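You operate a simulated robot arm through the tools that you are given. There is no shell and no other tool.

You run a simulated robot arm. Do the job below in one go: nothing can be reset, and whatever is moved stays where it is left.

JOB
Take the pulley off the alternator on the bench; put it in the grey tray.
Fine: brake lever on to undo the nut with the black socket wrench, off again after; nut in the grey tin; the fan stays on; stand the wrench back. Where these are worked on the way, their far stop is far enough and under half their travel is too little: brake lever.

The check looks at the end state, three seconds after you hand in, the way a careful person would. Anything else that was tipped, shoved, dropped, spilled or broken makes it a failure.

ROBOT AND FRAMES
A 7-joint arm with a two-finger parallel gripper, fixed in place. Base frame: the origin is at the foot of the arm, x ahead of it, y to its left, z up; the work surface is at about z = 79. Lengths are in cm, angles in degrees, forces in N, time in s.
Its first joint turns from -166.0 to 166.0 degrees. Payload 3.43 kg.
Tool frame: the origin (TCP) lies between the finger pads and is the grasp point; the fingertips stand 3 cm ahead of it; z points along the fingers, y is the line along which they close. The gripper opens to 9.4 cm. The fingers are 2.8 cm wide and 1 cm thick; the gripper's body (5 by 9.6 cm) begins 5.5 cm behind the TCP.
Orientation is that of the tool frame in the base frame, as a unit quaternion [w, x, y, z]. With the fingers straight down and closing along the base's y, the tool's x points along the base's -x, its y along +y and its z along -z.

CONTROLS
- The arm moves only by the tool drive_tool. Its argument "rows" is a list that holds one entry, the list of rows, each a list of 7 numbers: the shift along the tool's x, y, z in units of 50 mm (1.0 is 50 mm), then the turn, a rotation vector about the tool's x, y, z in units of 6 degrees (1.0 is 6 degrees), then the closure, from 0 (fully open) to 1 (shut). In form: [[[dx, dy, dz, wx, wy, wz, jaw], ...]]. A call has 1 to 20 rows; each row shifts and turns the commanded pose from where the row before left it, along the tool's axes as they then stand. A call with a number of a shift or a turn outside -1 to 1 is refused whole. Rows are played at 5 a second. More than 5 cm and 8.6 degrees between two rows, or a gripper value outside its range, and nothing of the call is played. A pose out of reach is approached as far as the arm can. The call stops where the force on the tool passes 90 N (or 10 N more than at its start, if that is more) or the arm is blocked; 0.2 s more then pass. The fingers move at their own pace (about 4.5 cm/s each) and stop on an object; they squeeze with about 44 N. The grip force told is the motor's: it shows also when the fingers shut on nothing. Time passes only in rows, and 0.2 s behind the last, so rows that do not move let the fingers close. The reply holds the time, the measured pose of the TCP, the force on the tool along the base axes, the opening and the grip force, in the units named above and with some noise, with the torque about the TCP (base axes, N m) and any sound that the robot's microphone picked up.
- Cameras (640 x 400 px; columns grow to the right, rows downward): "scene" is fixed at [40.11, -50.07, 163.32]; the picture's right is [0.99, -0.16, 0.00], its down [-0.10, -0.65, -0.76] and it looks along [0.12, 0.75, -0.66] (base axes); focal length 328 px, centre (320, 200). "wrist" rides on the gripper at [7.6, 1.4, -10.3] in the tool frame; the picture's right is [-0.18, 0.98, 0.00], its down [-0.75, -0.14, -0.64] and it looks along [-0.63, -0.12, 0.77] (tool axes); focal length 243 px, centre (320, 200). There is no depth. A picture from a camera that has moved, and an enlarged one, comes with that camera's place and axes in the base frame and with its lens.
- capture(camera): a new picture of that camera. No time passes.
- inspect(camera, box): a new picture of the part [left, top, right, bottom] of that camera's present view, enlarged. No time passes.
- sign_off(): hands the job in; it is judged then, once.

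Places have to be worked out from the pictures, the camera data and where the tool is seen. Open the gripper and draw the arm clear of the work before you hand the job in, unless the task says otherwise.

The tools are called by a JSON object that holds its "api" and its "payload". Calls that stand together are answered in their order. drive_tool: Moves the arm, as the interface text tells. Its arguments: {"type":"object","properties":{"rows":{"type":"array","items":{"type":"array","items":{"type":"array","items":{"type":"number"}}}}},"required":["rows"]} The other tools are called the same way: capture (camera) takes a picture; inspect (camera, box) takes an enlarged picture of a part of a camera's view; sign_off () hands the job in.

At the start:

```text
time_s: 0.0
position: [47.05, 38.72, 127.12]
tool_rot: [0.0, 0.0, 1.0, -0.001]
force: [0.3, 0.2, -0.4]
wrist_torque: [-0.02, 0.01, 0.02]
finger_gap: 9.37
finger_force: 0.1
```

scene: 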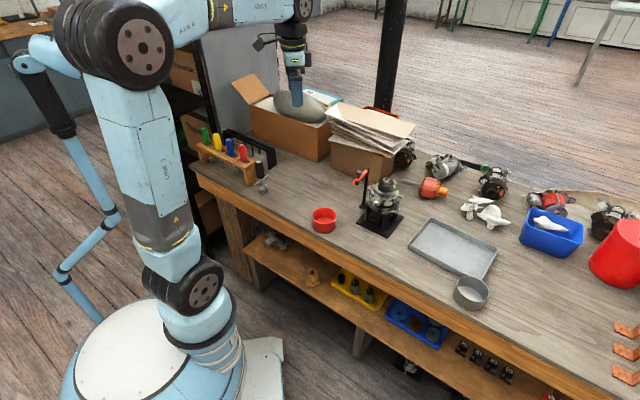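
wrist: 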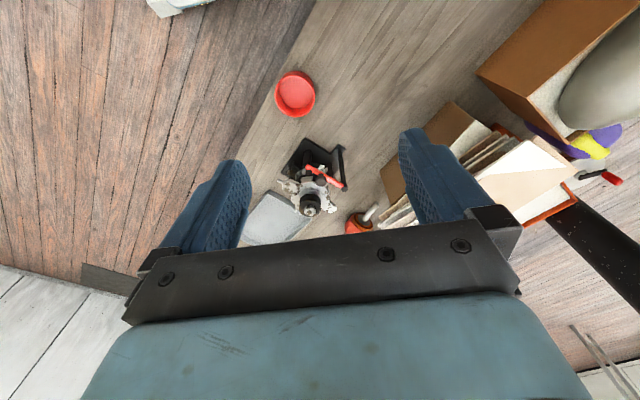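

I start by looking closely at the alternator, the tool rack and the tray and tin.

{"api": "inspect", "payload": {"camera": "scene", "box": [330, 150, 430, 250]}}

{"api": "inspect", "payload": {"camera": "scene", "box": [180, 110, 300, 220]}}

{"api": "inspect", "payload": {"camera": "scene", "box": [390, 190, 520, 320]}}

{"api": "inspect", "payload": {"camera": "wrist", "box": [240, 110, 380, 250]}}

```text
4.00 times, centred on (380, 200) of scene
camera zoom: at [40.11, -50.07, 163.32], right [0.99, -0.16, 0.0], down [-0.1, -0.65, -0.76], along [0.12, 0.75, -0.66], focal length 1313 px, centre (80, 200)
```

zoom: 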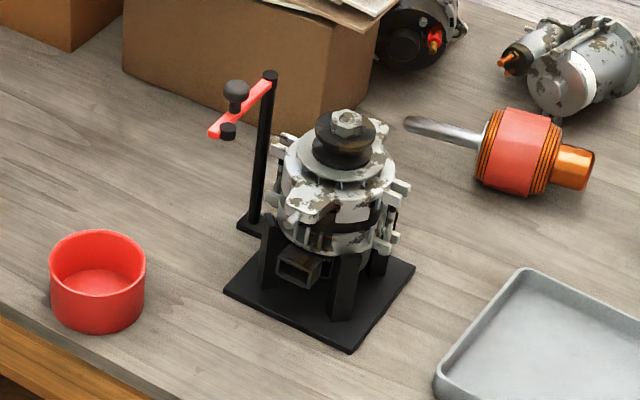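

```text
3.64 times, centred on (240, 165) of scene
camera zoom: at [40.11, -50.07, 163.32], right [0.99, -0.16, 0.0], down [-0.1, -0.65, -0.76], along [0.12, 0.75, -0.66], focal length 1194 px, centre (611, 327)
```

zoom: 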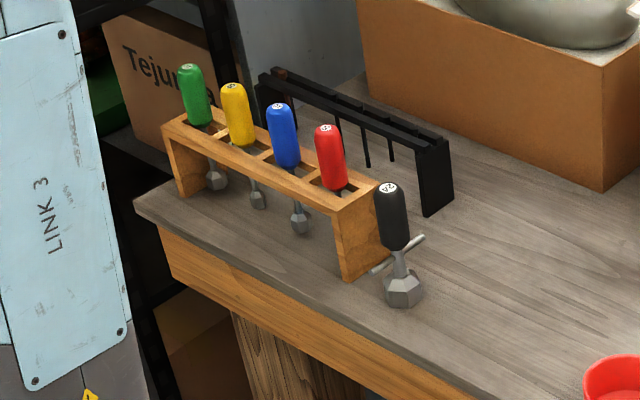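

```text
3.08 times, centred on (455, 255) of scene
camera zoom: at [40.11, -50.07, 163.32], right [0.99, -0.16, 0.0], down [-0.1, -0.65, -0.76], along [0.12, 0.75, -0.66], focal length 1010 px, centre (-95, 31)
```

zoom: 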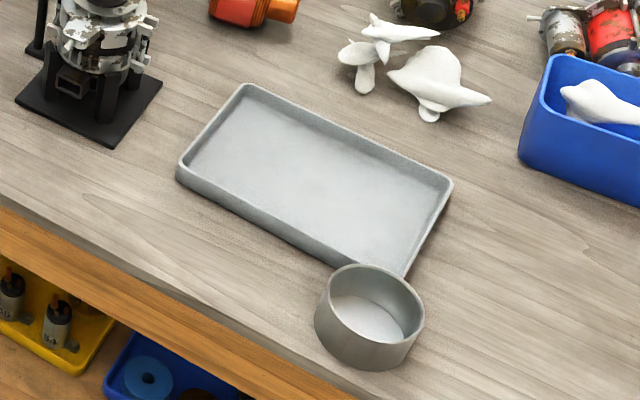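

```text
2.86 times, centred on (310, 180) of wrist
camera zoom: at [39.37, 40.05, 137.34], right [0.18, 0.98, 0.0], down [0.75, -0.14, 0.64], along [0.63, -0.12, -0.77], focal length 693 px, centre (349, 257)
```

zoom: 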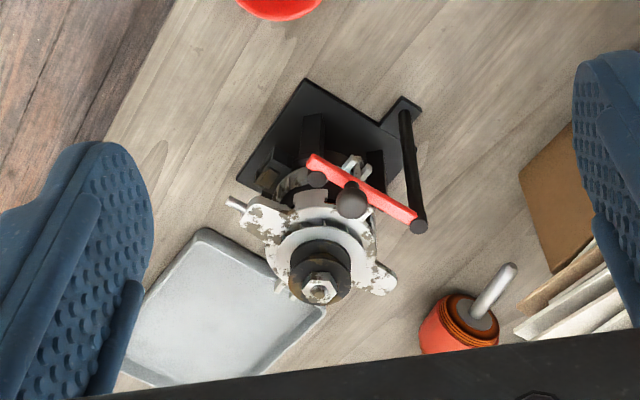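

The nut sits at about (75, 31, 97.5) on a vertical shaft. The brake post is at about (71, 39), with its knob near (66.6, 35, 98), and the black wrench stands near (33.5, 53.5). I move in closer over the alternator to get a better view.

{"api": "drive_tool", "payload": {"rows": [[[-0.6, -0.35, 0.7, 0, 0, 0, 0], [-0.6, -0.35, 0.7, 0, 0, 0, 0], [-0.6, -0.35, 0.7, 0, 0, 0, 0], [-0.4, -0.35, 0.6, 0, 0, 0, 0], [0, 0, 0, 0, 0, 0, 0]]]}}

{"api": "capture", "payload": {"camera": "wrist"}}

{"api": "capture", "payload": {"camera": "scene"}}

```text
time_s: 1.2
position: [57.91, 31.24, 113.47]
tool_rot: [-0.001, 0.0, 1.0, 0.001]
force: [0.5, 0.0, 0.2]
wrist_torque: [0.06, -0.02, 0.01]
finger_gap: 9.4
finger_force: 0.1
```

```text
taken
camera wrist: at [50.19, 32.64, 123.69], right [0.18, 0.98, 0.0], down [0.75, -0.14, 0.64], along [0.63, -0.12, -0.77], focal length 243 px, centre (320, 200)
```

wrist: 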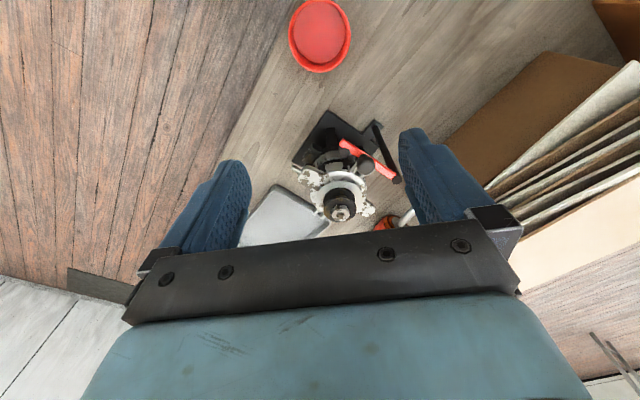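

```text
taken
```

scene: 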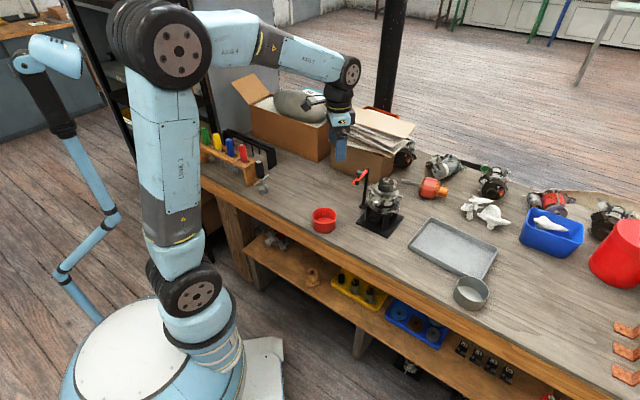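

Arm moved as expected. Now I enlarge the alternator in the wrist view.

{"api": "inspect", "payload": {"camera": "wrist", "box": [285, 100, 415, 230]}}

{"api": "inspect", "payload": {"camera": "scene", "box": [345, 160, 410, 240]}}

{"api": "inspect", "payload": {"camera": "scene", "box": [230, 140, 280, 200]}}

```text
3.08 times, centred on (350, 165) of wrist
camera zoom: at [50.19, 32.64, 123.69], right [0.18, 0.98, 0.0], down [0.75, -0.14, 0.64], along [0.63, -0.12, -0.77], focal length 746 px, centre (228, 308)
```

zoom: 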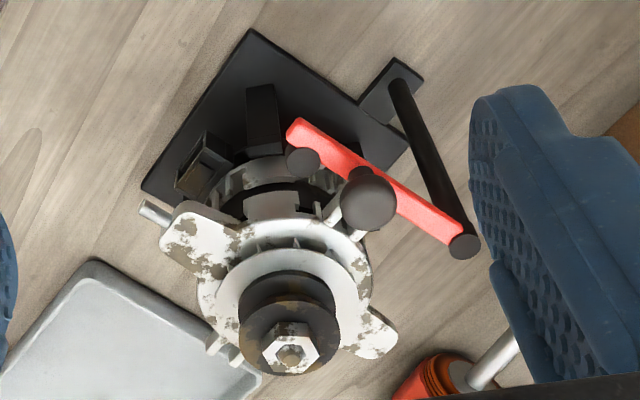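

```text
5.00 times, centred on (378, 200) of scene
camera zoom: at [40.11, -50.07, 163.32], right [0.99, -0.16, 0.0], down [-0.1, -0.65, -0.76], along [0.12, 0.75, -0.66], focal length 1641 px, centre (32, 200)
```

zoom: 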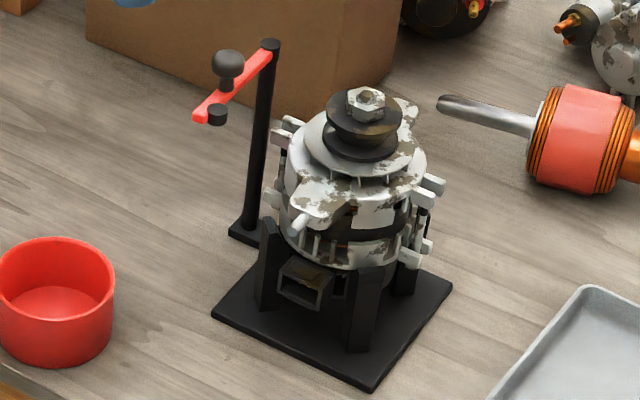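

```text
6.67 times, centred on (255, 170) of scene
camera zoom: at [40.11, -50.07, 163.32], right [0.99, -0.16, 0.0], down [-0.1, -0.65, -0.76], along [0.12, 0.75, -0.66], focal length 2189 px, centre (753, 400)
```

zoom: 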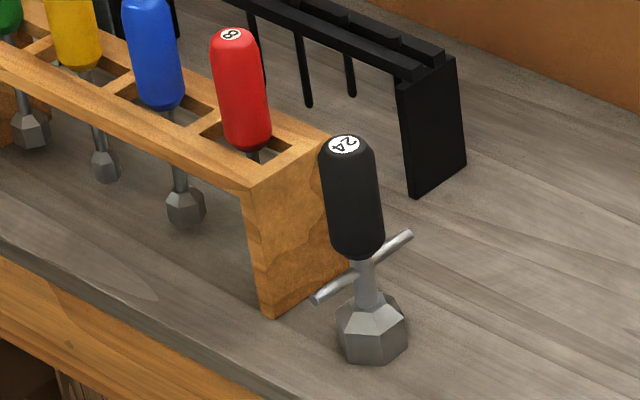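

The knob centre works out at about (66.9, 35.2, 98) and the post axis at (71.1, 39.4), with the lever bar pointing at 225° and the pad side facing the alternator. I go above the knob and turn the tool so the fingers close along the bar.

{"api": "drive_tool", "payload": {"rows": [[[-0.45, 0.198, 0.46, 0, 0, 0, 0.3], [-0.45, 0.198, 0.46, 0, 0, 0, 0.5], [-0.45, 0.198, 0.46, 0, 0, 0, 0.5], [-0.45, 0.198, 0.46, 0, 0, 0, 0.5], [0, 0, 0, 0, 0, 0.9375, 0.5], [0, 0, 0, 0, 0, 0.9375, 0.5], [0, 0, 0, 0, 0, 0.9375, 0.5], [0, 0, 0, 0, 0, 0.9375, 0.5], [0, 0, 0, 0, 0, 0.9375, 0.5], [0, 0, 0, 0, 0, 0.9375, 0.5], [0, 0, 0, 0, 0, 0.9375, 0.5], [0, 0, 0, 0, 0, 0.9375, 0.5], [0, 0, 0, 0, 0, 0, 0.5]]]}}

{"api": "capture", "payload": {"camera": "wrist"}}

{"api": "inspect", "payload": {"camera": "scene", "box": [330, 130, 430, 240]}}

```text
time_s: 4.0
position: [66.97, 35.55, 104.46]
tool_rot: [-0.001, 0.384, 0.923, 0.001]
force: [0.8, -0.5, -1.4]
wrist_torque: [-0.01, 0.0, -0.03]
finger_gap: 4.72
finger_force: 0.1
```

```text
taken
camera wrist: at [62.66, 41.98, 114.67], right [0.83, 0.56, 0.0], down [0.43, -0.63, 0.64], along [0.36, -0.53, -0.77], focal length 243 px, centre (320, 200)
```

wrist: 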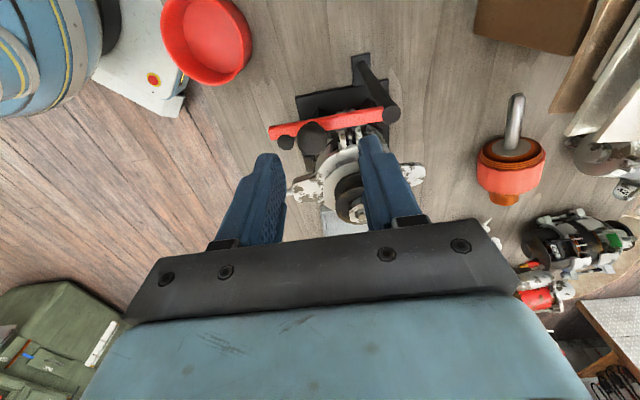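

```text
3.64 times, centred on (380, 185) of scene
camera zoom: at [40.11, -50.07, 163.32], right [0.99, -0.16, 0.0], down [-0.1, -0.65, -0.76], along [0.12, 0.75, -0.66], focal length 1194 px, centre (102, 254)
```

zoom: 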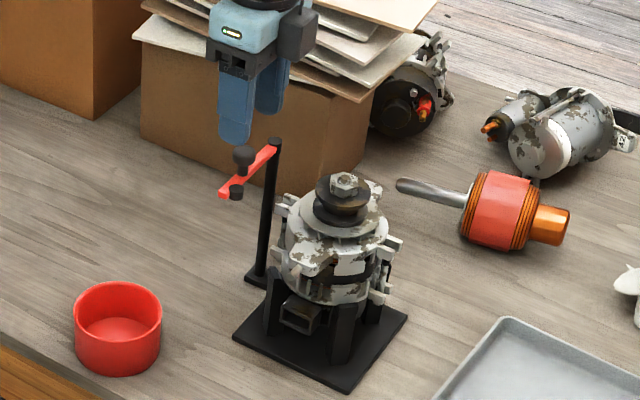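

The newest wrist view puts the knob at about (66.7, 35.1), slightly off the tool axis. I correct that, lower until the fingertips straddle the knob above the bar, and close.

{"api": "drive_tool", "payload": {"rows": [[[-0.02, -0.07, 0.3, 0, 0, 0, 0.5], [0, 0, 0.3, 0, 0, 0, 0.5], [0, 0, 0.22, 0, 0, 0, 0.5], [0, 0, 0, 0, 0, 0, 0.5]]]}}

{"api": "inspect", "payload": {"camera": "scene", "box": [345, 140, 405, 220]}}

{"api": "inspect", "payload": {"camera": "wrist", "box": [220, 80, 420, 240]}}

```text
time_s: 5.0
position: [66.69, 35.2, 100.22]
tool_rot: [0.0, 0.383, 0.924, 0.0]
force: [0.0, 0.0, -0.8]
wrist_torque: [0.01, -0.03, -0.03]
finger_gap: 4.7
finger_force: 0.0
```

```text
5.00 times, centred on (375, 180) of scene
camera zoom: at [40.11, -50.07, 163.32], right [0.99, -0.16, 0.0], down [-0.1, -0.65, -0.76], along [0.12, 0.75, -0.66], focal length 1641 px, centre (45, 300)
```

zoom: 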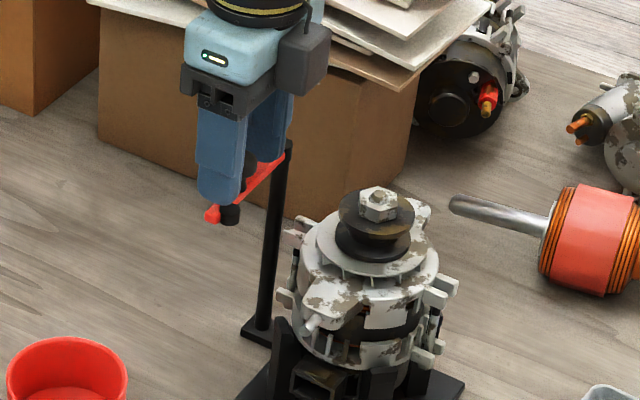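

```text
2.50 times, centred on (320, 160) of wrist
camera zoom: at [62.31, 41.62, 110.56], right [0.82, 0.57, 0.0], down [0.43, -0.63, 0.64], along [0.36, -0.53, -0.77], focal length 606 px, centre (320, 300)
```

zoom: 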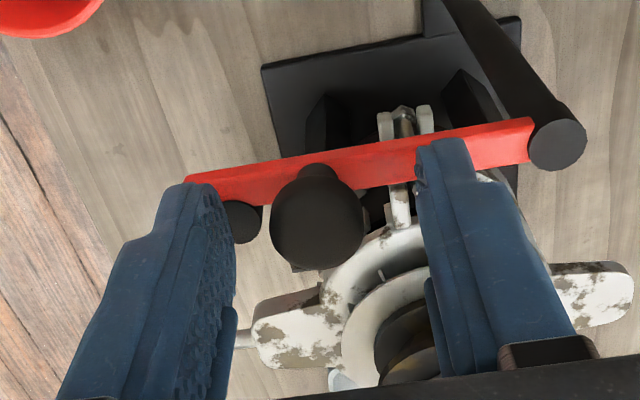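

The knob is centred between the fingers with no contact force. Closing on it.

{"api": "drive_tool", "payload": {"rows": [[[0, 0, 0, 0, 0, 0, 0.7], [0, 0, 0, 0, 0, 0, 0.85], [0, 0, 0, 0, 0, 0, 1], [0, 0, 0, 0, 0, 0, 1]]]}}

{"api": "inspect", "payload": {"camera": "scene", "box": [345, 140, 405, 220]}}

```text
time_s: 6.0
position: [66.63, 35.17, 100.41]
tool_rot: [-0.001, 0.382, 0.924, -0.001]
force: [-7.5, -6.6, -0.8]
wrist_torque: [-0.14, 0.14, -0.01]
finger_gap: 2.06
finger_force: 43.8
```

```text
5.00 times, centred on (375, 180) of scene
camera zoom: at [40.11, -50.07, 163.32], right [0.99, -0.16, 0.0], down [-0.1, -0.65, -0.76], along [0.12, 0.75, -0.66], focal length 1641 px, centre (45, 300)
```

zoom: 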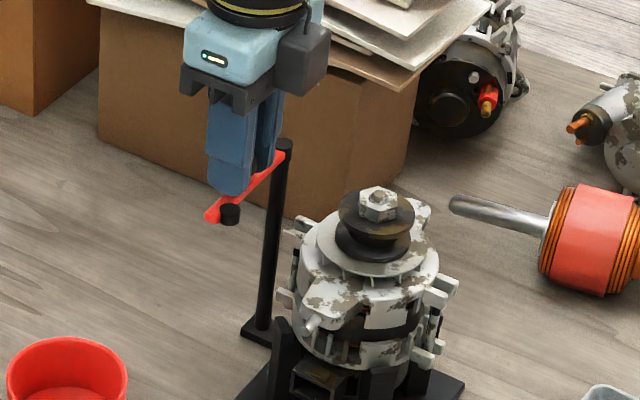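

Gripped at 2.06 cm. Now I swing the lever counter-clockwise about the post, turning the tool with it, 24° first.

{"api": "drive_tool", "payload": {"rows": [[[-0.1242, 0.0065, 0, 0, 0, -1, 1], [-0.1242, 0.0065, 0, 0, 0, -1, 1], [-0.1242, 0.0065, 0, 0, 0, -1, 1], [-0.1242, 0.0065, 0, 0, 0, -1, 1], [0, 0, 0, 0, 0, 0, 1]]]}}

{"api": "inspect", "payload": {"camera": "scene", "box": [345, 140, 405, 220]}}

{"api": "inspect", "payload": {"camera": "wrist", "box": [220, 80, 420, 240]}}

```text
time_s: 7.2
position: [68.92, 33.92, 100.51]
tool_rot: [0.0, 0.182, 0.983, 0.0]
force: [-3.5, -9.6, 1.8]
wrist_torque: [-0.19, 0.11, 0.02]
finger_gap: 2.09
finger_force: 43.9
```

```text
5.00 times, centred on (375, 180) of scene
camera zoom: at [40.11, -50.07, 163.32], right [0.99, -0.16, 0.0], down [-0.1, -0.65, -0.76], along [0.12, 0.75, -0.66], focal length 1641 px, centre (45, 300)
```

zoom: 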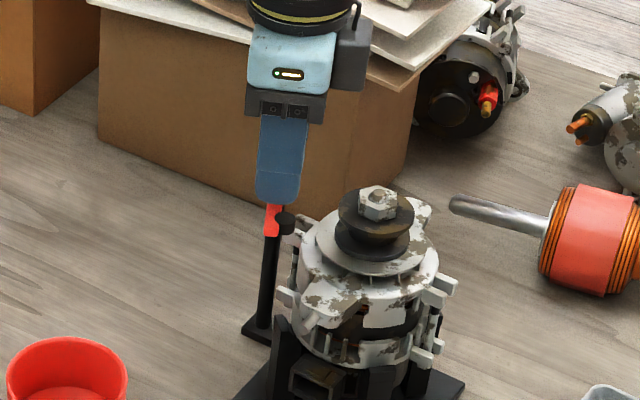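

```text
2.50 times, centred on (320, 160) of wrist
camera zoom: at [62.33, 38.0, 110.56], right [0.52, 0.85, 0.0], down [0.65, -0.4, 0.64], along [0.55, -0.34, -0.77], focal length 606 px, centre (320, 300)
```

zoom: 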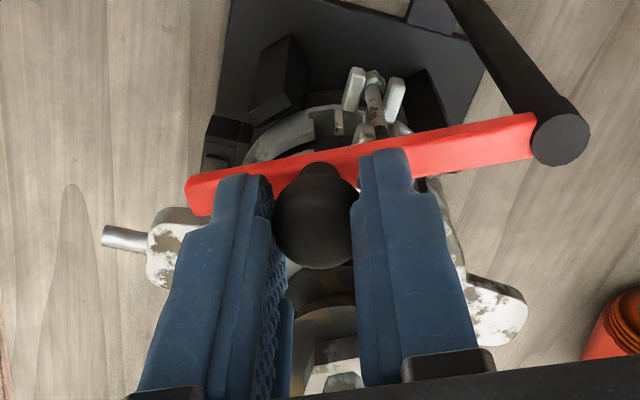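

The lever follows easily; the pad is approaching the pulley. I continue in the same arc until it stops.

{"api": "drive_tool", "payload": {"rows": [[[-0.1242, 0.0065, 0, 0, 0, -1, 1], [-0.1242, 0.0065, 0, 0, 0, -1, 1], [0, 0, 0, 0, 0, 0, 1]]]}}

{"api": "inspect", "payload": {"camera": "scene", "box": [345, 140, 405, 220]}}

{"api": "inspect", "payload": {"camera": "wrist", "box": [220, 80, 420, 240]}}

```text
time_s: 8.0
position: [70.16, 33.59, 100.3]
tool_rot: [0.0, 0.079, 0.997, 0.001]
force: [6.2, -8.8, 13.8]
wrist_torque: [-0.22, -0.29, -0.33]
finger_gap: 2.04
finger_force: 43.8
```

```text
5.00 times, centred on (375, 180) of scene
camera zoom: at [40.11, -50.07, 163.32], right [0.99, -0.16, 0.0], down [-0.1, -0.65, -0.76], along [0.12, 0.75, -0.66], focal length 1641 px, centre (45, 300)
```

zoom: 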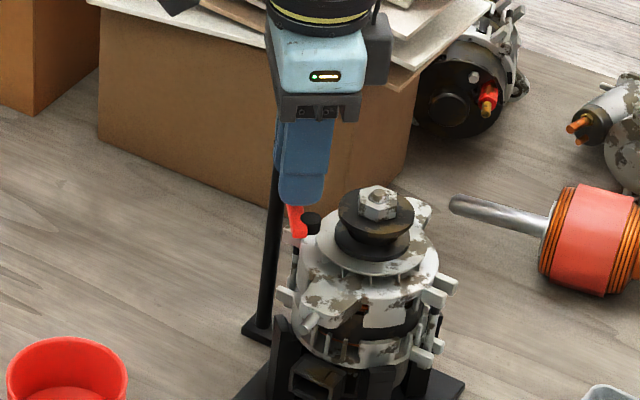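

```text
2.50 times, centred on (320, 160) of wrist
camera zoom: at [62.78, 36.24, 110.56], right [0.33, 0.94, 0.0], down [0.72, -0.26, 0.64], along [0.61, -0.21, -0.77], focal length 606 px, centre (320, 300)
```

zoom: 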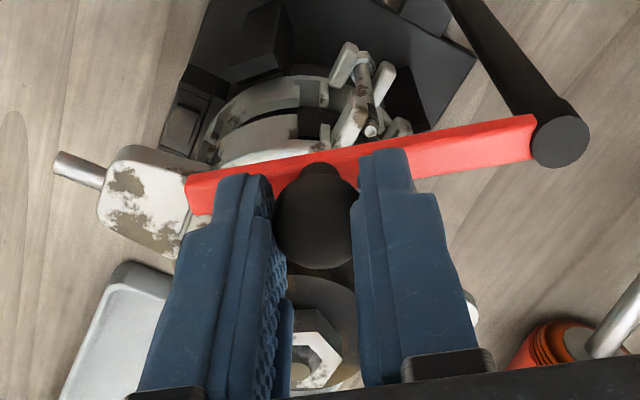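

A slight upward force appeared; I hold still for a moment to read the settled force.

{"api": "drive_tool", "payload": {"rows": [[[0, 0, 0, 0, 0, 0, 1], [0, 0, 0, 0, 0, 0, 1]]]}}

{"api": "inspect", "payload": {"camera": "scene", "box": [360, 170, 400, 210]}}

```text
time_s: 8.6
position: [70.07, 33.65, 100.22]
tool_rot: [0.001, 0.079, 0.997, 0.001]
force: [5.4, -7.0, 19.6]
wrist_torque: [-0.13, -0.21, -0.27]
finger_gap: 2.09
finger_force: 44.4
```

```text
10.00 times, centred on (380, 190) of scene
camera zoom: at [40.11, -50.07, 163.32], right [0.99, -0.16, 0.0], down [-0.1, -0.65, -0.76], along [0.12, 0.75, -0.66], focal length 3283 px, centre (-280, 300)
```

zoom: 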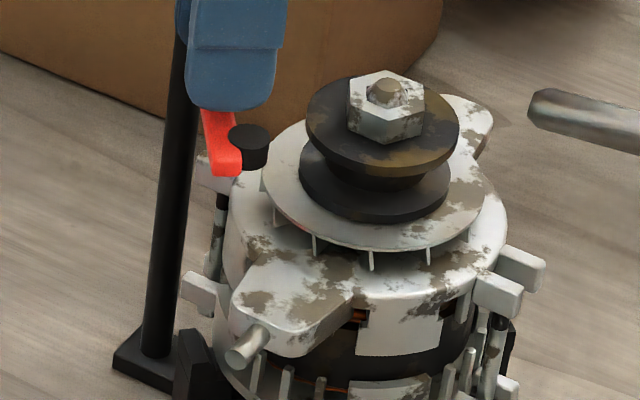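

The pad still has roughly 2 cm to go to the pulley. I continue the arc, with a tiny lift to relieve the vertical load.

{"api": "drive_tool", "payload": {"rows": [[[-0.1242, 0.0065, -0.02, 0, 0, -1, 1], [0, 0, 0, 0, 0, 0, 1], [0, 0, 0, 0, 0, 0, 1]]]}}

{"api": "inspect", "payload": {"camera": "scene", "box": [360, 170, 400, 210]}}

{"api": "inspect", "payload": {"camera": "wrist", "box": [220, 80, 420, 240]}}

```text
time_s: 9.4
position: [70.59, 33.59, 100.37]
tool_rot: [-0.001, 0.026, 1.0, 0.0]
force: [-0.8, -5.0, 0.1]
wrist_torque: [-0.1, 0.03, 0.1]
finger_gap: 2.08
finger_force: 43.6
```

```text
10.00 times, centred on (380, 190) of scene
camera zoom: at [40.11, -50.07, 163.32], right [0.99, -0.16, 0.0], down [-0.1, -0.65, -0.76], along [0.12, 0.75, -0.66], focal length 3283 px, centre (-280, 300)
```

zoom: 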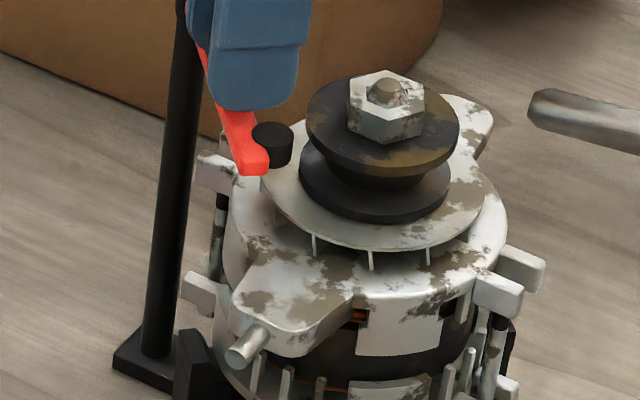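

```text
2.50 times, centred on (320, 160) of wrist
camera zoom: at [63.08, 35.43, 110.57], right [0.23, 0.97, 0.0], down [0.75, -0.18, 0.64], along [0.62, -0.15, -0.77], focal length 606 px, centre (320, 300)
```

zoom: 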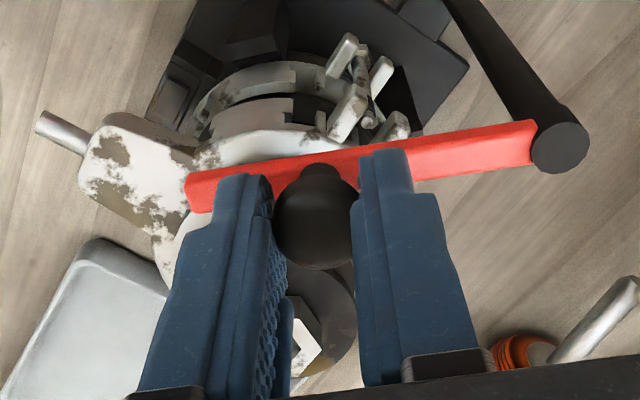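

Forces are near zero again and the lever keeps moving. Another 6° step, then another.

{"api": "drive_tool", "payload": {"rows": [[[-0.1242, 0.0065, 0, 0, 0, -1, 1], [0, 0, 0, 0, 0, 0, 1], [-0.0621, 0.002, 0, 0, 0, -0.5, 1], [0, 0, 0, 0, 0, 0, 1]]]}}

{"api": "inspect", "payload": {"camera": "scene", "box": [360, 170, 400, 210]}}

{"api": "inspect", "payload": {"camera": "wrist", "box": [220, 80, 420, 240]}}

```text
time_s: 10.4
position: [71.44, 33.8, 100.35]
tool_rot: [-0.001, -0.054, 0.999, 0.001]
force: [-21.9, 6.2, -0.3]
wrist_torque: [0.11, 1.52, 0.06]
finger_gap: 2.08
finger_force: 44.1
```

```text
10.00 times, centred on (380, 190) of scene
camera zoom: at [40.11, -50.07, 163.32], right [0.99, -0.16, 0.0], down [-0.1, -0.65, -0.76], along [0.12, 0.75, -0.66], focal length 3283 px, centre (-280, 300)
```

zoom: 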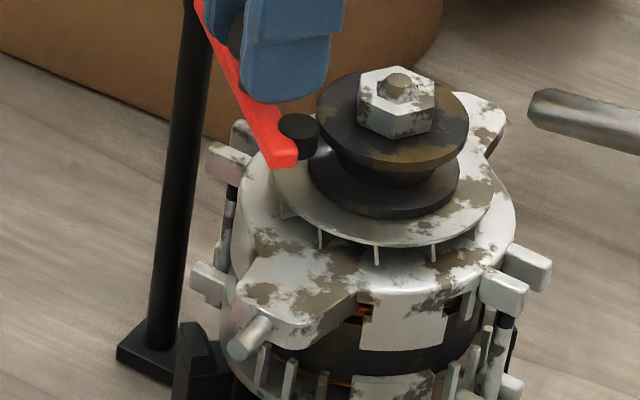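

```text
2.50 times, centred on (320, 160) of wrist
camera zoom: at [63.75, 34.36, 110.65], right [0.08, 1.0, 0.0], down [0.77, -0.06, 0.64], along [0.64, -0.05, -0.77], focal length 606 px, centre (320, 300)
```

zoom: 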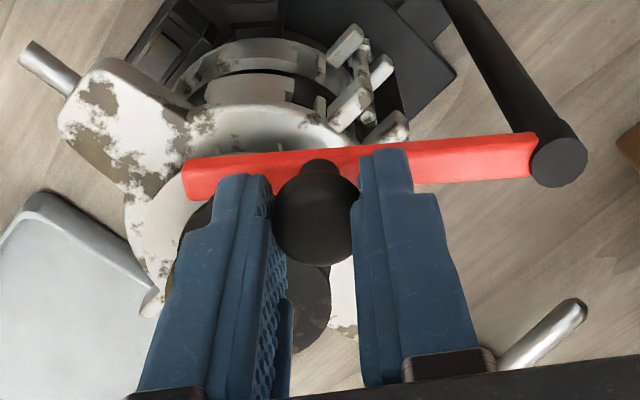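

The lever reached its stop (−22 N), and the stand seems to have shifted a couple of mm under the push. I ease the load back off, then open the fingers.

{"api": "drive_tool", "payload": {"rows": [[[0.03, 0, 0, 0, 0, 0, 1], [0, 0, 0, 0, 0, 0, 1]]]}}

{"api": "inspect", "payload": {"camera": "scene", "box": [360, 170, 400, 210]}}

```text
time_s: 11.0
position: [71.51, 33.76, 100.44]
tool_rot: [0.0, -0.053, 0.999, 0.001]
force: [-10.1, 11.2, 0.2]
wrist_torque: [0.3, 0.53, -0.14]
finger_gap: 2.09
finger_force: 44.3
```

```text
10.00 times, centred on (380, 190) of scene
camera zoom: at [40.11, -50.07, 163.32], right [0.99, -0.16, 0.0], down [-0.1, -0.65, -0.76], along [0.12, 0.75, -0.66], focal length 3283 px, centre (-280, 300)
```

zoom: 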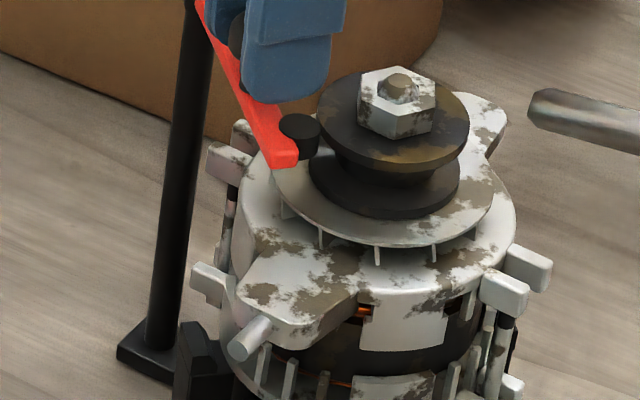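

The stand shifted about 3 mm. I relax the remaining load and open the fingers partway.

{"api": "drive_tool", "payload": {"rows": [[[0.02, 0.01, 0, 0, 0, 0, 1], [0, 0, 0, 0, 0, 0, 0.9], [0, 0, 0, 0, 0, 0, 0.75], [0, 0, 0, 0, 0, 0, 0.6], [0, 0, 0, 0, 0, 0, 0.6]]]}}

{"api": "inspect", "payload": {"camera": "scene", "box": [360, 170, 400, 210]}}

{"api": "inspect", "payload": {"camera": "wrist", "box": [220, 80, 420, 240]}}

```text
time_s: 12.2
position: [71.41, 33.62, 100.31]
tool_rot: [0.0, -0.052, 0.999, 0.0]
force: [-0.2, 0.6, 0.2]
wrist_torque: [-0.04, -0.03, 0.02]
finger_gap: 3.77
finger_force: 0.1
```

```text
10.00 times, centred on (380, 190) of scene
camera zoom: at [40.11, -50.07, 163.32], right [0.99, -0.16, 0.0], down [-0.1, -0.65, -0.76], along [0.12, 0.75, -0.66], focal length 3283 px, centre (-280, 300)
```

zoom: 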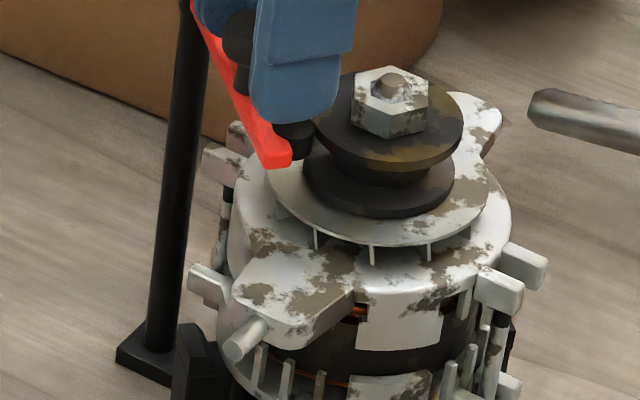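

```text
2.50 times, centred on (320, 160) of wrist
camera zoom: at [63.7, 34.24, 110.58], right [0.08, 1.0, 0.0], down [0.76, -0.06, 0.64], along [0.64, -0.05, -0.77], focal length 606 px, centre (320, 300)
```

zoom: 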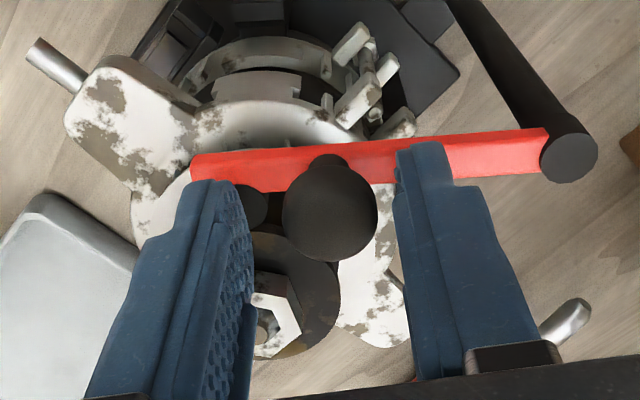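

The lever is on, with the pad against the pulley, and the stand mostly settled back. I rise straight up and travel to above the black wrench.

{"api": "drive_tool", "payload": {"rows": [[[0, 0, -0.55, 0, 0, 0, 0.6], [0, 0, -0.55, 0, 0, 0, 0.6], [0, 0, -0.6, 0, 0, 0, 0.6], [0.712, 0.473, 0, 0, 0, 0, 0.3], [0.712, 0.473, 0, 0, 0, 0, 0], [0.712, 0.473, 0, 0, 0, 0, 0], [0.712, 0.473, 0, 0, 0, 0, 0], [0.712, 0.473, 0, 0, 0, 0, 0], [0.712, 0.473, 0, 0, 0, 0, 0], [0.712, 0.473, 0, 0, 0, 0, 0], [0.712, 0.473, 0, 0, 0, 0, 0], [0.712, 0.473, 0, 0, 0, 0, 0], [0.712, 0.473, 0, 0, 0, 0, 0], [0, 0, 0, 0, 0, 0, 0], [0, 0, 0, 0, 0, 0, 0]]]}}

{"api": "inspect", "payload": {"camera": "scene", "box": [345, 150, 425, 250]}}

{"api": "capture", "payload": {"camera": "wrist"}}

```text
time_s: 15.4
position: [33.62, 53.49, 108.94]
tool_rot: [0.0, -0.053, 0.999, 0.0]
force: [0.3, -0.3, -0.3]
wrist_torque: [0.01, 0.02, -0.01]
finger_gap: 9.39
finger_force: 0.1
```

```text
4.00 times, centred on (385, 200) of scene
camera zoom: at [40.11, -50.07, 163.32], right [0.99, -0.16, 0.0], down [-0.1, -0.65, -0.76], along [0.12, 0.75, -0.66], focal length 1313 px, centre (60, 200)
```

zoom: 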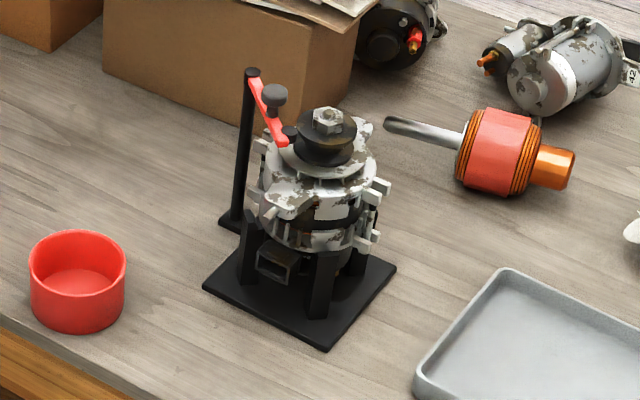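

```text
taken
camera wrist: at [25.83, 54.06, 119.13], right [0.08, 1.0, 0.0], down [0.76, -0.06, 0.64], along [0.64, -0.05, -0.77], focal length 243 px, centre (320, 200)
```

wrist: 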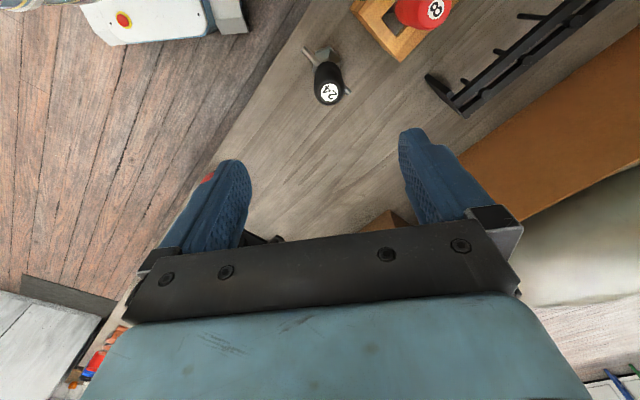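

The lever holds. Triangulation puts the wrench handle's top at (33.4, 54.3, 93.5), with the rack's end plate about 6 cm away. I centre on it and lower to just above the handle with the fingers partly open.

{"api": "drive_tool", "payload": {"rows": [[[0, 0.16, 0.4, 0, 0, 0, 0.25], [0, 0, 0.6, 0, 0, 0, 0.25], [0, 0, 0.6, 0, 0, 0, 0.25], [0, 0, 0.5, 0, 0, 0, 0.25], [0, 0, 0, 0, 0, 0, 0.25], [0, 0, 0, 0, 0, 0, 0.25]]]}}

{"api": "capture", "payload": {"camera": "wrist"}}

{"api": "inspect", "payload": {"camera": "scene", "box": [220, 110, 300, 210]}}

```text
time_s: 16.8
position: [33.47, 54.12, 98.43]
tool_rot: [-0.001, -0.052, 0.999, 0.001]
force: [-0.8, -0.3, 0.0]
wrist_torque: [0.02, 0.0, 0.0]
finger_gap: 7.05
finger_force: 0.1
```

```text
taken
camera wrist: at [25.67, 54.74, 108.63], right [0.08, 1.0, 0.0], down [0.76, -0.06, 0.64], along [0.64, -0.05, -0.77], focal length 243 px, centre (320, 200)
```

wrist: 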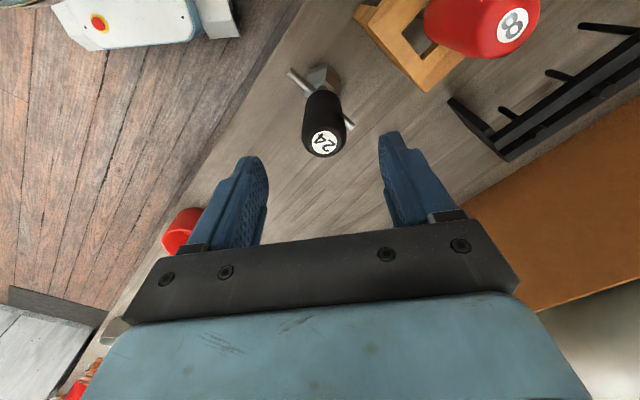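

```text
4.00 times, centred on (260, 160) of scene
camera zoom: at [40.11, -50.07, 163.32], right [0.99, -0.16, 0.0], down [-0.1, -0.65, -0.76], along [0.12, 0.75, -0.66], focal length 1313 px, centre (560, 360)
```

zoom: 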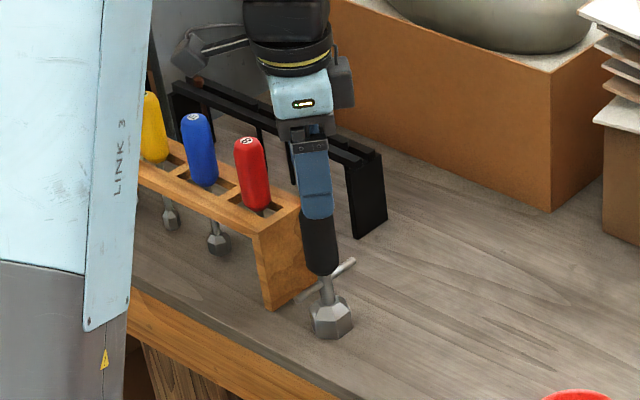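

Handle top reads (33.2, 54.4), so only a small correction is needed. I lower to z ≈ 91 around the handle and close.

{"api": "drive_tool", "payload": {"rows": [[[0.025, 0.053, 0.35, 0, 0, 0, 0.25], [0, 0, 0.4, 0, 0, 0, 0.25], [0, 0, 0.4, 0, 0, 0, 0.25], [0, 0, 0.3, 0, 0, 0, 0.25], [0, 0, 0, 0, 0, 0, 0.25]]]}}

{"api": "capture", "payload": {"camera": "wrist"}}

{"api": "inspect", "payload": {"camera": "scene", "box": [230, 130, 290, 210]}}

```text
time_s: 18.0
position: [33.11, 54.54, 91.18]
tool_rot: [0.0, -0.052, 0.999, 0.0]
force: [-0.4, -0.5, 0.1]
wrist_torque: [0.01, -0.04, 0.06]
finger_gap: 7.03
finger_force: 0.0
```

```text
taken
camera wrist: at [25.47, 55.22, 101.4], right [0.08, 1.0, 0.0], down [0.76, -0.06, 0.64], along [0.64, -0.05, -0.77], focal length 243 px, centre (320, 200)
```

wrist: 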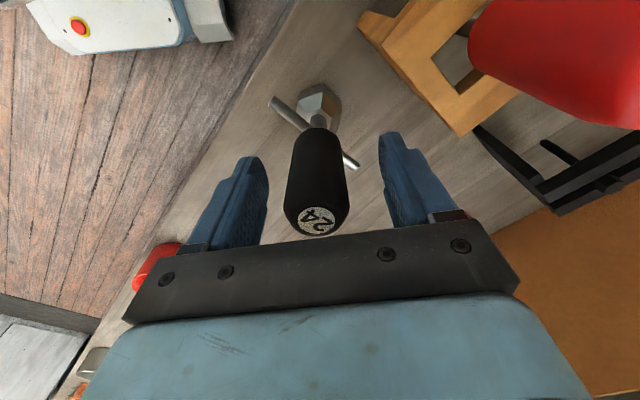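

```text
5.00 times, centred on (260, 170) of scene
camera zoom: at [40.11, -50.07, 163.32], right [0.99, -0.16, 0.0], down [-0.1, -0.65, -0.76], along [0.12, 0.75, -0.66], focal length 1641 px, centre (620, 350)
```

zoom: 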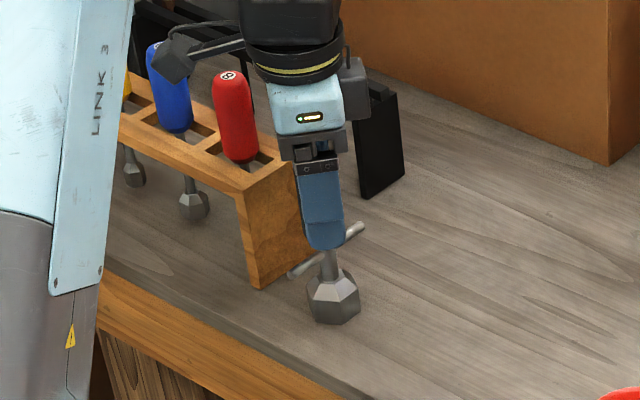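

The handle is centred between the fingers. I close and check the grip.

{"api": "drive_tool", "payload": {"rows": [[[0, 0, 0, 0, 0, 0, 0.5], [0, 0, 0, 0, 0, 0, 0.65], [0, 0, 0, 0, 0, 0, 0.8], [0, 0, 0, 0, 0, 0, 1], [0, 0, 0, 0, 0, 0, 1]]]}}

{"api": "capture", "payload": {"camera": "wrist"}}

{"api": "inspect", "payload": {"camera": "scene", "box": [230, 130, 290, 210]}}

```text
time_s: 19.2
position: [33.17, 54.59, 91.29]
tool_rot: [0.0, -0.051, 0.999, 0.001]
force: [-0.4, 1.7, 0.8]
wrist_torque: [0.1, -0.05, 0.02]
finger_gap: 3.1
finger_force: 43.6
```

```text
taken
camera wrist: at [25.48, 55.23, 101.42], right [0.08, 1.0, 0.0], down [0.76, -0.06, 0.64], along [0.64, -0.05, -0.77], focal length 243 px, centre (320, 200)
```

wrist: 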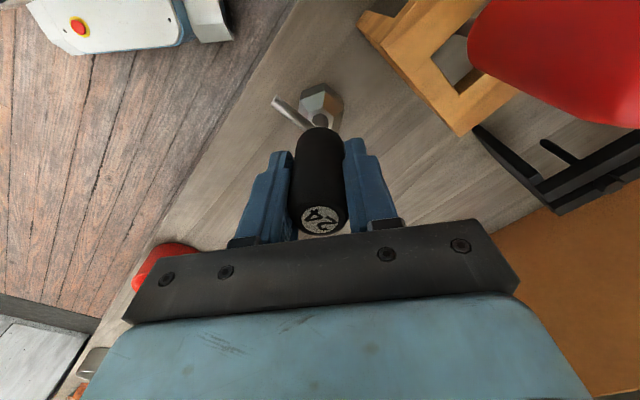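

```text
5.00 times, centred on (260, 170) of scene
camera zoom: at [40.11, -50.07, 163.32], right [0.99, -0.16, 0.0], down [-0.1, -0.65, -0.76], along [0.12, 0.75, -0.66], focal length 1641 px, centre (620, 350)
```

zoom: 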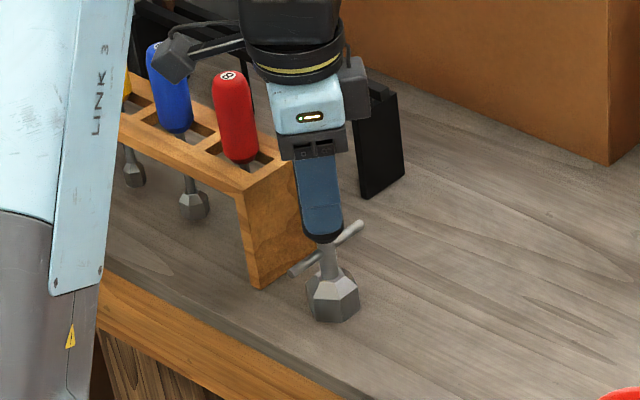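

Gripped at 3.1 cm and the wrench still stands upright. I zoom in on its socket and T-bar to read the hex orientation before lifting.

{"api": "inspect", "payload": {"camera": "wrist", "box": [260, 70, 380, 145]}}

{"api": "inspect", "payload": {"camera": "scene", "box": [245, 165, 285, 205]}}

```text
5.33 times, centred on (320, 108) of wrist
camera zoom: at [25.48, 55.23, 101.42], right [0.08, 1.0, 0.0], down [0.76, -0.06, 0.64], along [0.64, -0.05, -0.77], focal length 1294 px, centre (320, 693)
```

zoom: 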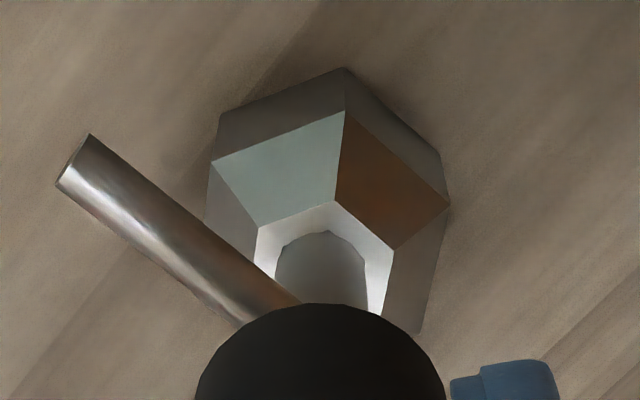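

```text
10.00 times, centred on (265, 185) of scene
camera zoom: at [40.11, -50.07, 163.32], right [0.99, -0.16, 0.0], down [-0.1, -0.65, -0.76], along [0.12, 0.75, -0.66], focal length 3283 px, centre (870, 350)
```

zoom: 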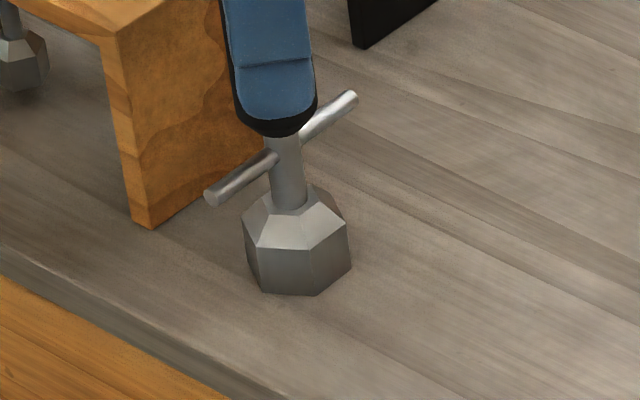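

The socket hex computes to centre (33.1, 54.6), vertices at about 44° mod 60 for the present tool yaw of 96°. I lift the wrench clear and, meanwhile, enlarge the nut to find its orientation.

{"api": "drive_tool", "payload": {"rows": [[[0, 0, -0.3, 0, 0, 0, 1], [0, 0, -0.7, 0, 0, 0, 1], [0, 0, -0.9, 0, 0, 0, 1], [0, 0, -0.9, 0, 0, 0, 1], [0, 0, -0.9, 0, 0, 0, 1], [0, 0, -0.9, 0, 0, 0, 1], [0, 0, -0.4, 0, 0, 0, 1], [0, 0, 0, 0, 0, 0, 1], [0, 0, 0, 0, 0, 0, 1]]]}}

{"api": "capture", "payload": {"camera": "wrist"}}

{"api": "inspect", "payload": {"camera": "scene", "box": [375, 170, 400, 195]}}

{"api": "inspect", "payload": {"camera": "scene", "box": [355, 160, 415, 220]}}

```text
time_s: 21.2
position: [33.53, 54.27, 116.18]
tool_rot: [0.0, -0.052, 0.999, 0.0]
force: [-0.2, 0.0, -2.2]
wrist_torque: [0.0, 0.0, -0.03]
finger_gap: 3.1
finger_force: 44.7
```

```text
taken
camera wrist: at [25.78, 54.85, 126.42], right [0.08, 1.0, 0.0], down [0.76, -0.06, 0.64], along [0.64, -0.05, -0.77], focal length 243 px, centre (320, 200)
```

wrist: 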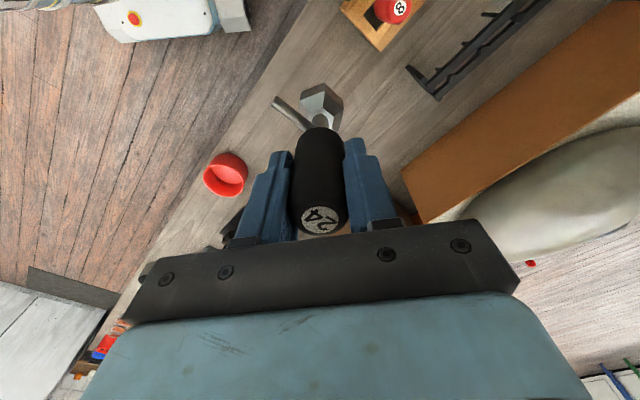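

```text
16.00 times, centred on (388, 182) of scene
camera zoom: at [40.11, -50.07, 163.32], right [0.99, -0.16, 0.0], down [-0.1, -0.65, -0.76], along [0.12, 0.75, -0.66], focal length 5253 px, centre (-760, 480)
```

zoom: 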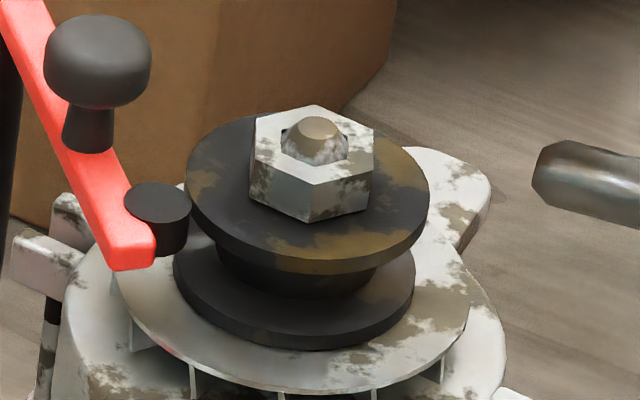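

```text
6.67 times, centred on (385, 190) of scene
camera zoom: at [40.11, -50.07, 163.32], right [0.99, -0.16, 0.0], down [-0.1, -0.65, -0.76], along [0.12, 0.75, -0.66], focal length 2189 px, centre (-113, 267)
```

zoom: 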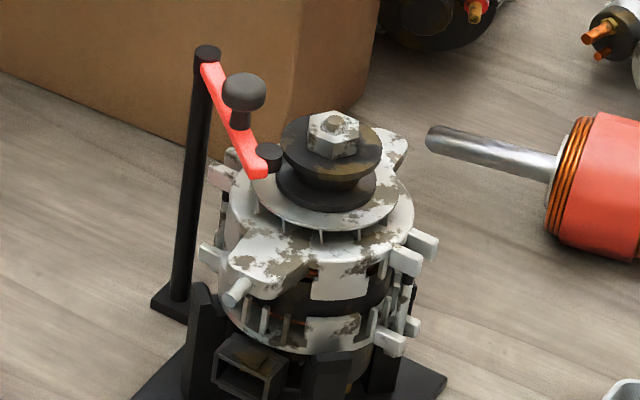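

The nut's hex vertices come out at about 9.4° mod 60, 24 mm across flats, near (75.4, 31.4), so the tool y axis should be at 1° mod 60 for the socket to mate. I carry the wrench over the alternator, staying high.

{"api": "drive_tool", "payload": {"rows": [[[-0.3, -0.207, 0, 0, 0, 0, 1], [-0.6, -0.413, 0, 0, 0, 0, 1], [-0.714, -0.492, 0, 0, 0, 0, 1], [-0.714, -0.492, 0, 0, 0, 0, 1], [-0.714, -0.492, 0, 0, 0, 0, 1], [-0.714, -0.492, 0, 0, 0, 0, 1], [-0.714, -0.492, 0, 0, 0, 0, 1], [-0.714, -0.492, 0, 0, 0, 0, 1], [-0.714, -0.492, 0, 0, 0, 0, 1], [-0.714, -0.492, 0, 0, 0, 0, 1], [-0.714, -0.492, 0, 0, 0, 0, 1], [-0.4, -0.275, 0, 0, 0, 0, 1], [-0.132, -0.087, 0, 0, 0, 0, 1], [0, 0, 0, 0, 0, 0, 1], [0, 0, 0, 0, 0, 0, 1]]]}}

{"api": "capture", "payload": {"camera": "wrist"}}

{"api": "inspect", "payload": {"camera": "scene", "box": [340, 110, 430, 220]}}

```text
time_s: 24.4
position: [74.95, 31.67, 116.2]
tool_rot: [-0.002, -0.053, 0.999, -0.001]
force: [-0.2, -1.3, -2.3]
wrist_torque: [-0.01, 0.0, 0.02]
finger_gap: 3.13
finger_force: 44.0
```

```text
taken
camera wrist: at [67.32, 32.35, 126.42], right [0.08, 1.0, 0.0], down [0.76, -0.06, 0.64], along [0.64, -0.05, -0.77], focal length 243 px, centre (320, 200)
```

wrist: 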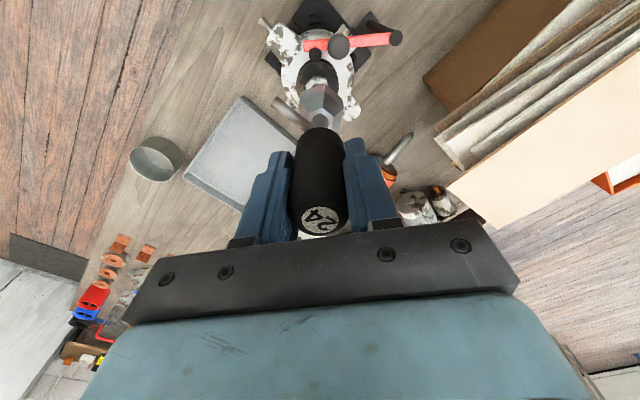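

```text
3.64 times, centred on (385, 165) of scene
camera zoom: at [40.11, -50.07, 163.32], right [0.99, -0.16, 0.0], down [-0.1, -0.65, -0.76], along [0.12, 0.75, -0.66], focal length 1194 px, centre (84, 327)
```

zoom: 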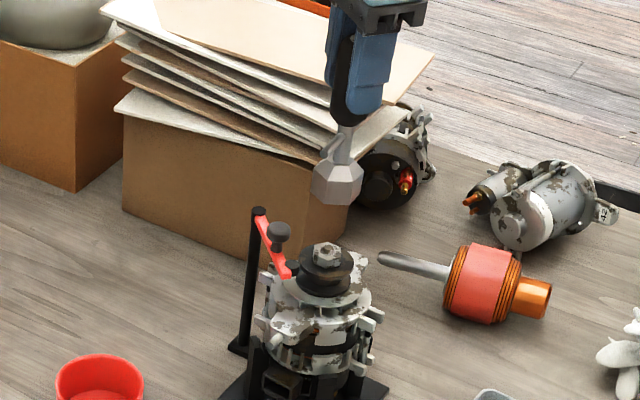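

The wrench hangs above the alternator. I turn the tool clockwise by 95° to the mating yaw.

{"api": "drive_tool", "payload": {"rows": [[[0, 0, 0, 0, 0, 0.8, 1], [0, 0, 0, 0, 0, 1, 1], [0, 0, 0, 0, 0, 1, 1], [0, 0, 0, 0, 0, 1, 1], [0, 0, 0, 0, 0, 1, 1], [0, 0, 0, 0, 0, 1, 1], [0, 0, 0, 0, 0, 1, 1], [0, 0, 0, 0, 0, 1, 1], [0, 0, 0, 0, 0, 1, 1], [0, 0, 0, 0, 0, 1, 1], [0, 0, 0, 0, 0, 1, 1], [0, 0, 0, 0, 0, 1, 1], [0, 0, 0, 0, 0, 1, 1], [0, 0, 0, 0, 0, 1, 1], [0, 0, 0, 0, 0, 1, 1], [0, 0, 0, 0, 0, 1, 1], [0, 0, 0, 0, 0, 0, 1], [0, 0, 0, 0, 0, 0, 1]]]}}

{"api": "capture", "payload": {"camera": "wrist"}}

{"api": "inspect", "payload": {"camera": "scene", "box": [360, 140, 420, 200]}}

```text
time_s: 28.2
position: [75.25, 31.62, 116.18]
tool_rot: [0.0, 0.699, 0.715, -0.001]
force: [-0.6, -0.2, -2.2]
wrist_torque: [-0.01, 0.02, 0.02]
finger_gap: 3.08
finger_force: 44.4
```

```text
taken
camera wrist: at [76.47, 39.25, 126.42], right [0.99, -0.16, 0.0], down [-0.12, -0.76, 0.64], along [-0.11, -0.63, -0.77], focal length 243 px, centre (320, 200)
```

wrist: 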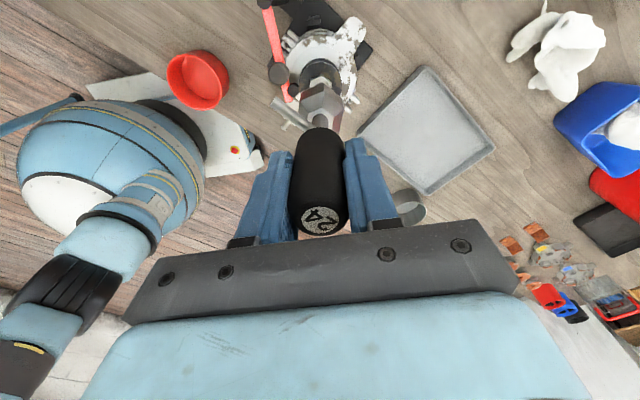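

```text
6.67 times, centred on (390, 170) of scene
camera zoom: at [40.11, -50.07, 163.32], right [0.99, -0.16, 0.0], down [-0.1, -0.65, -0.76], along [0.12, 0.75, -0.66], focal length 2189 px, centre (-147, 400)
```

zoom: 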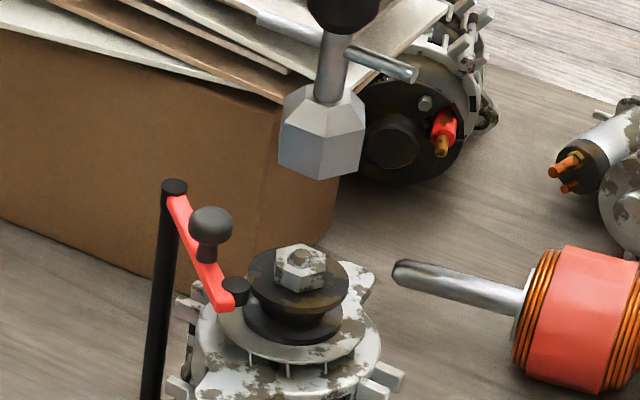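

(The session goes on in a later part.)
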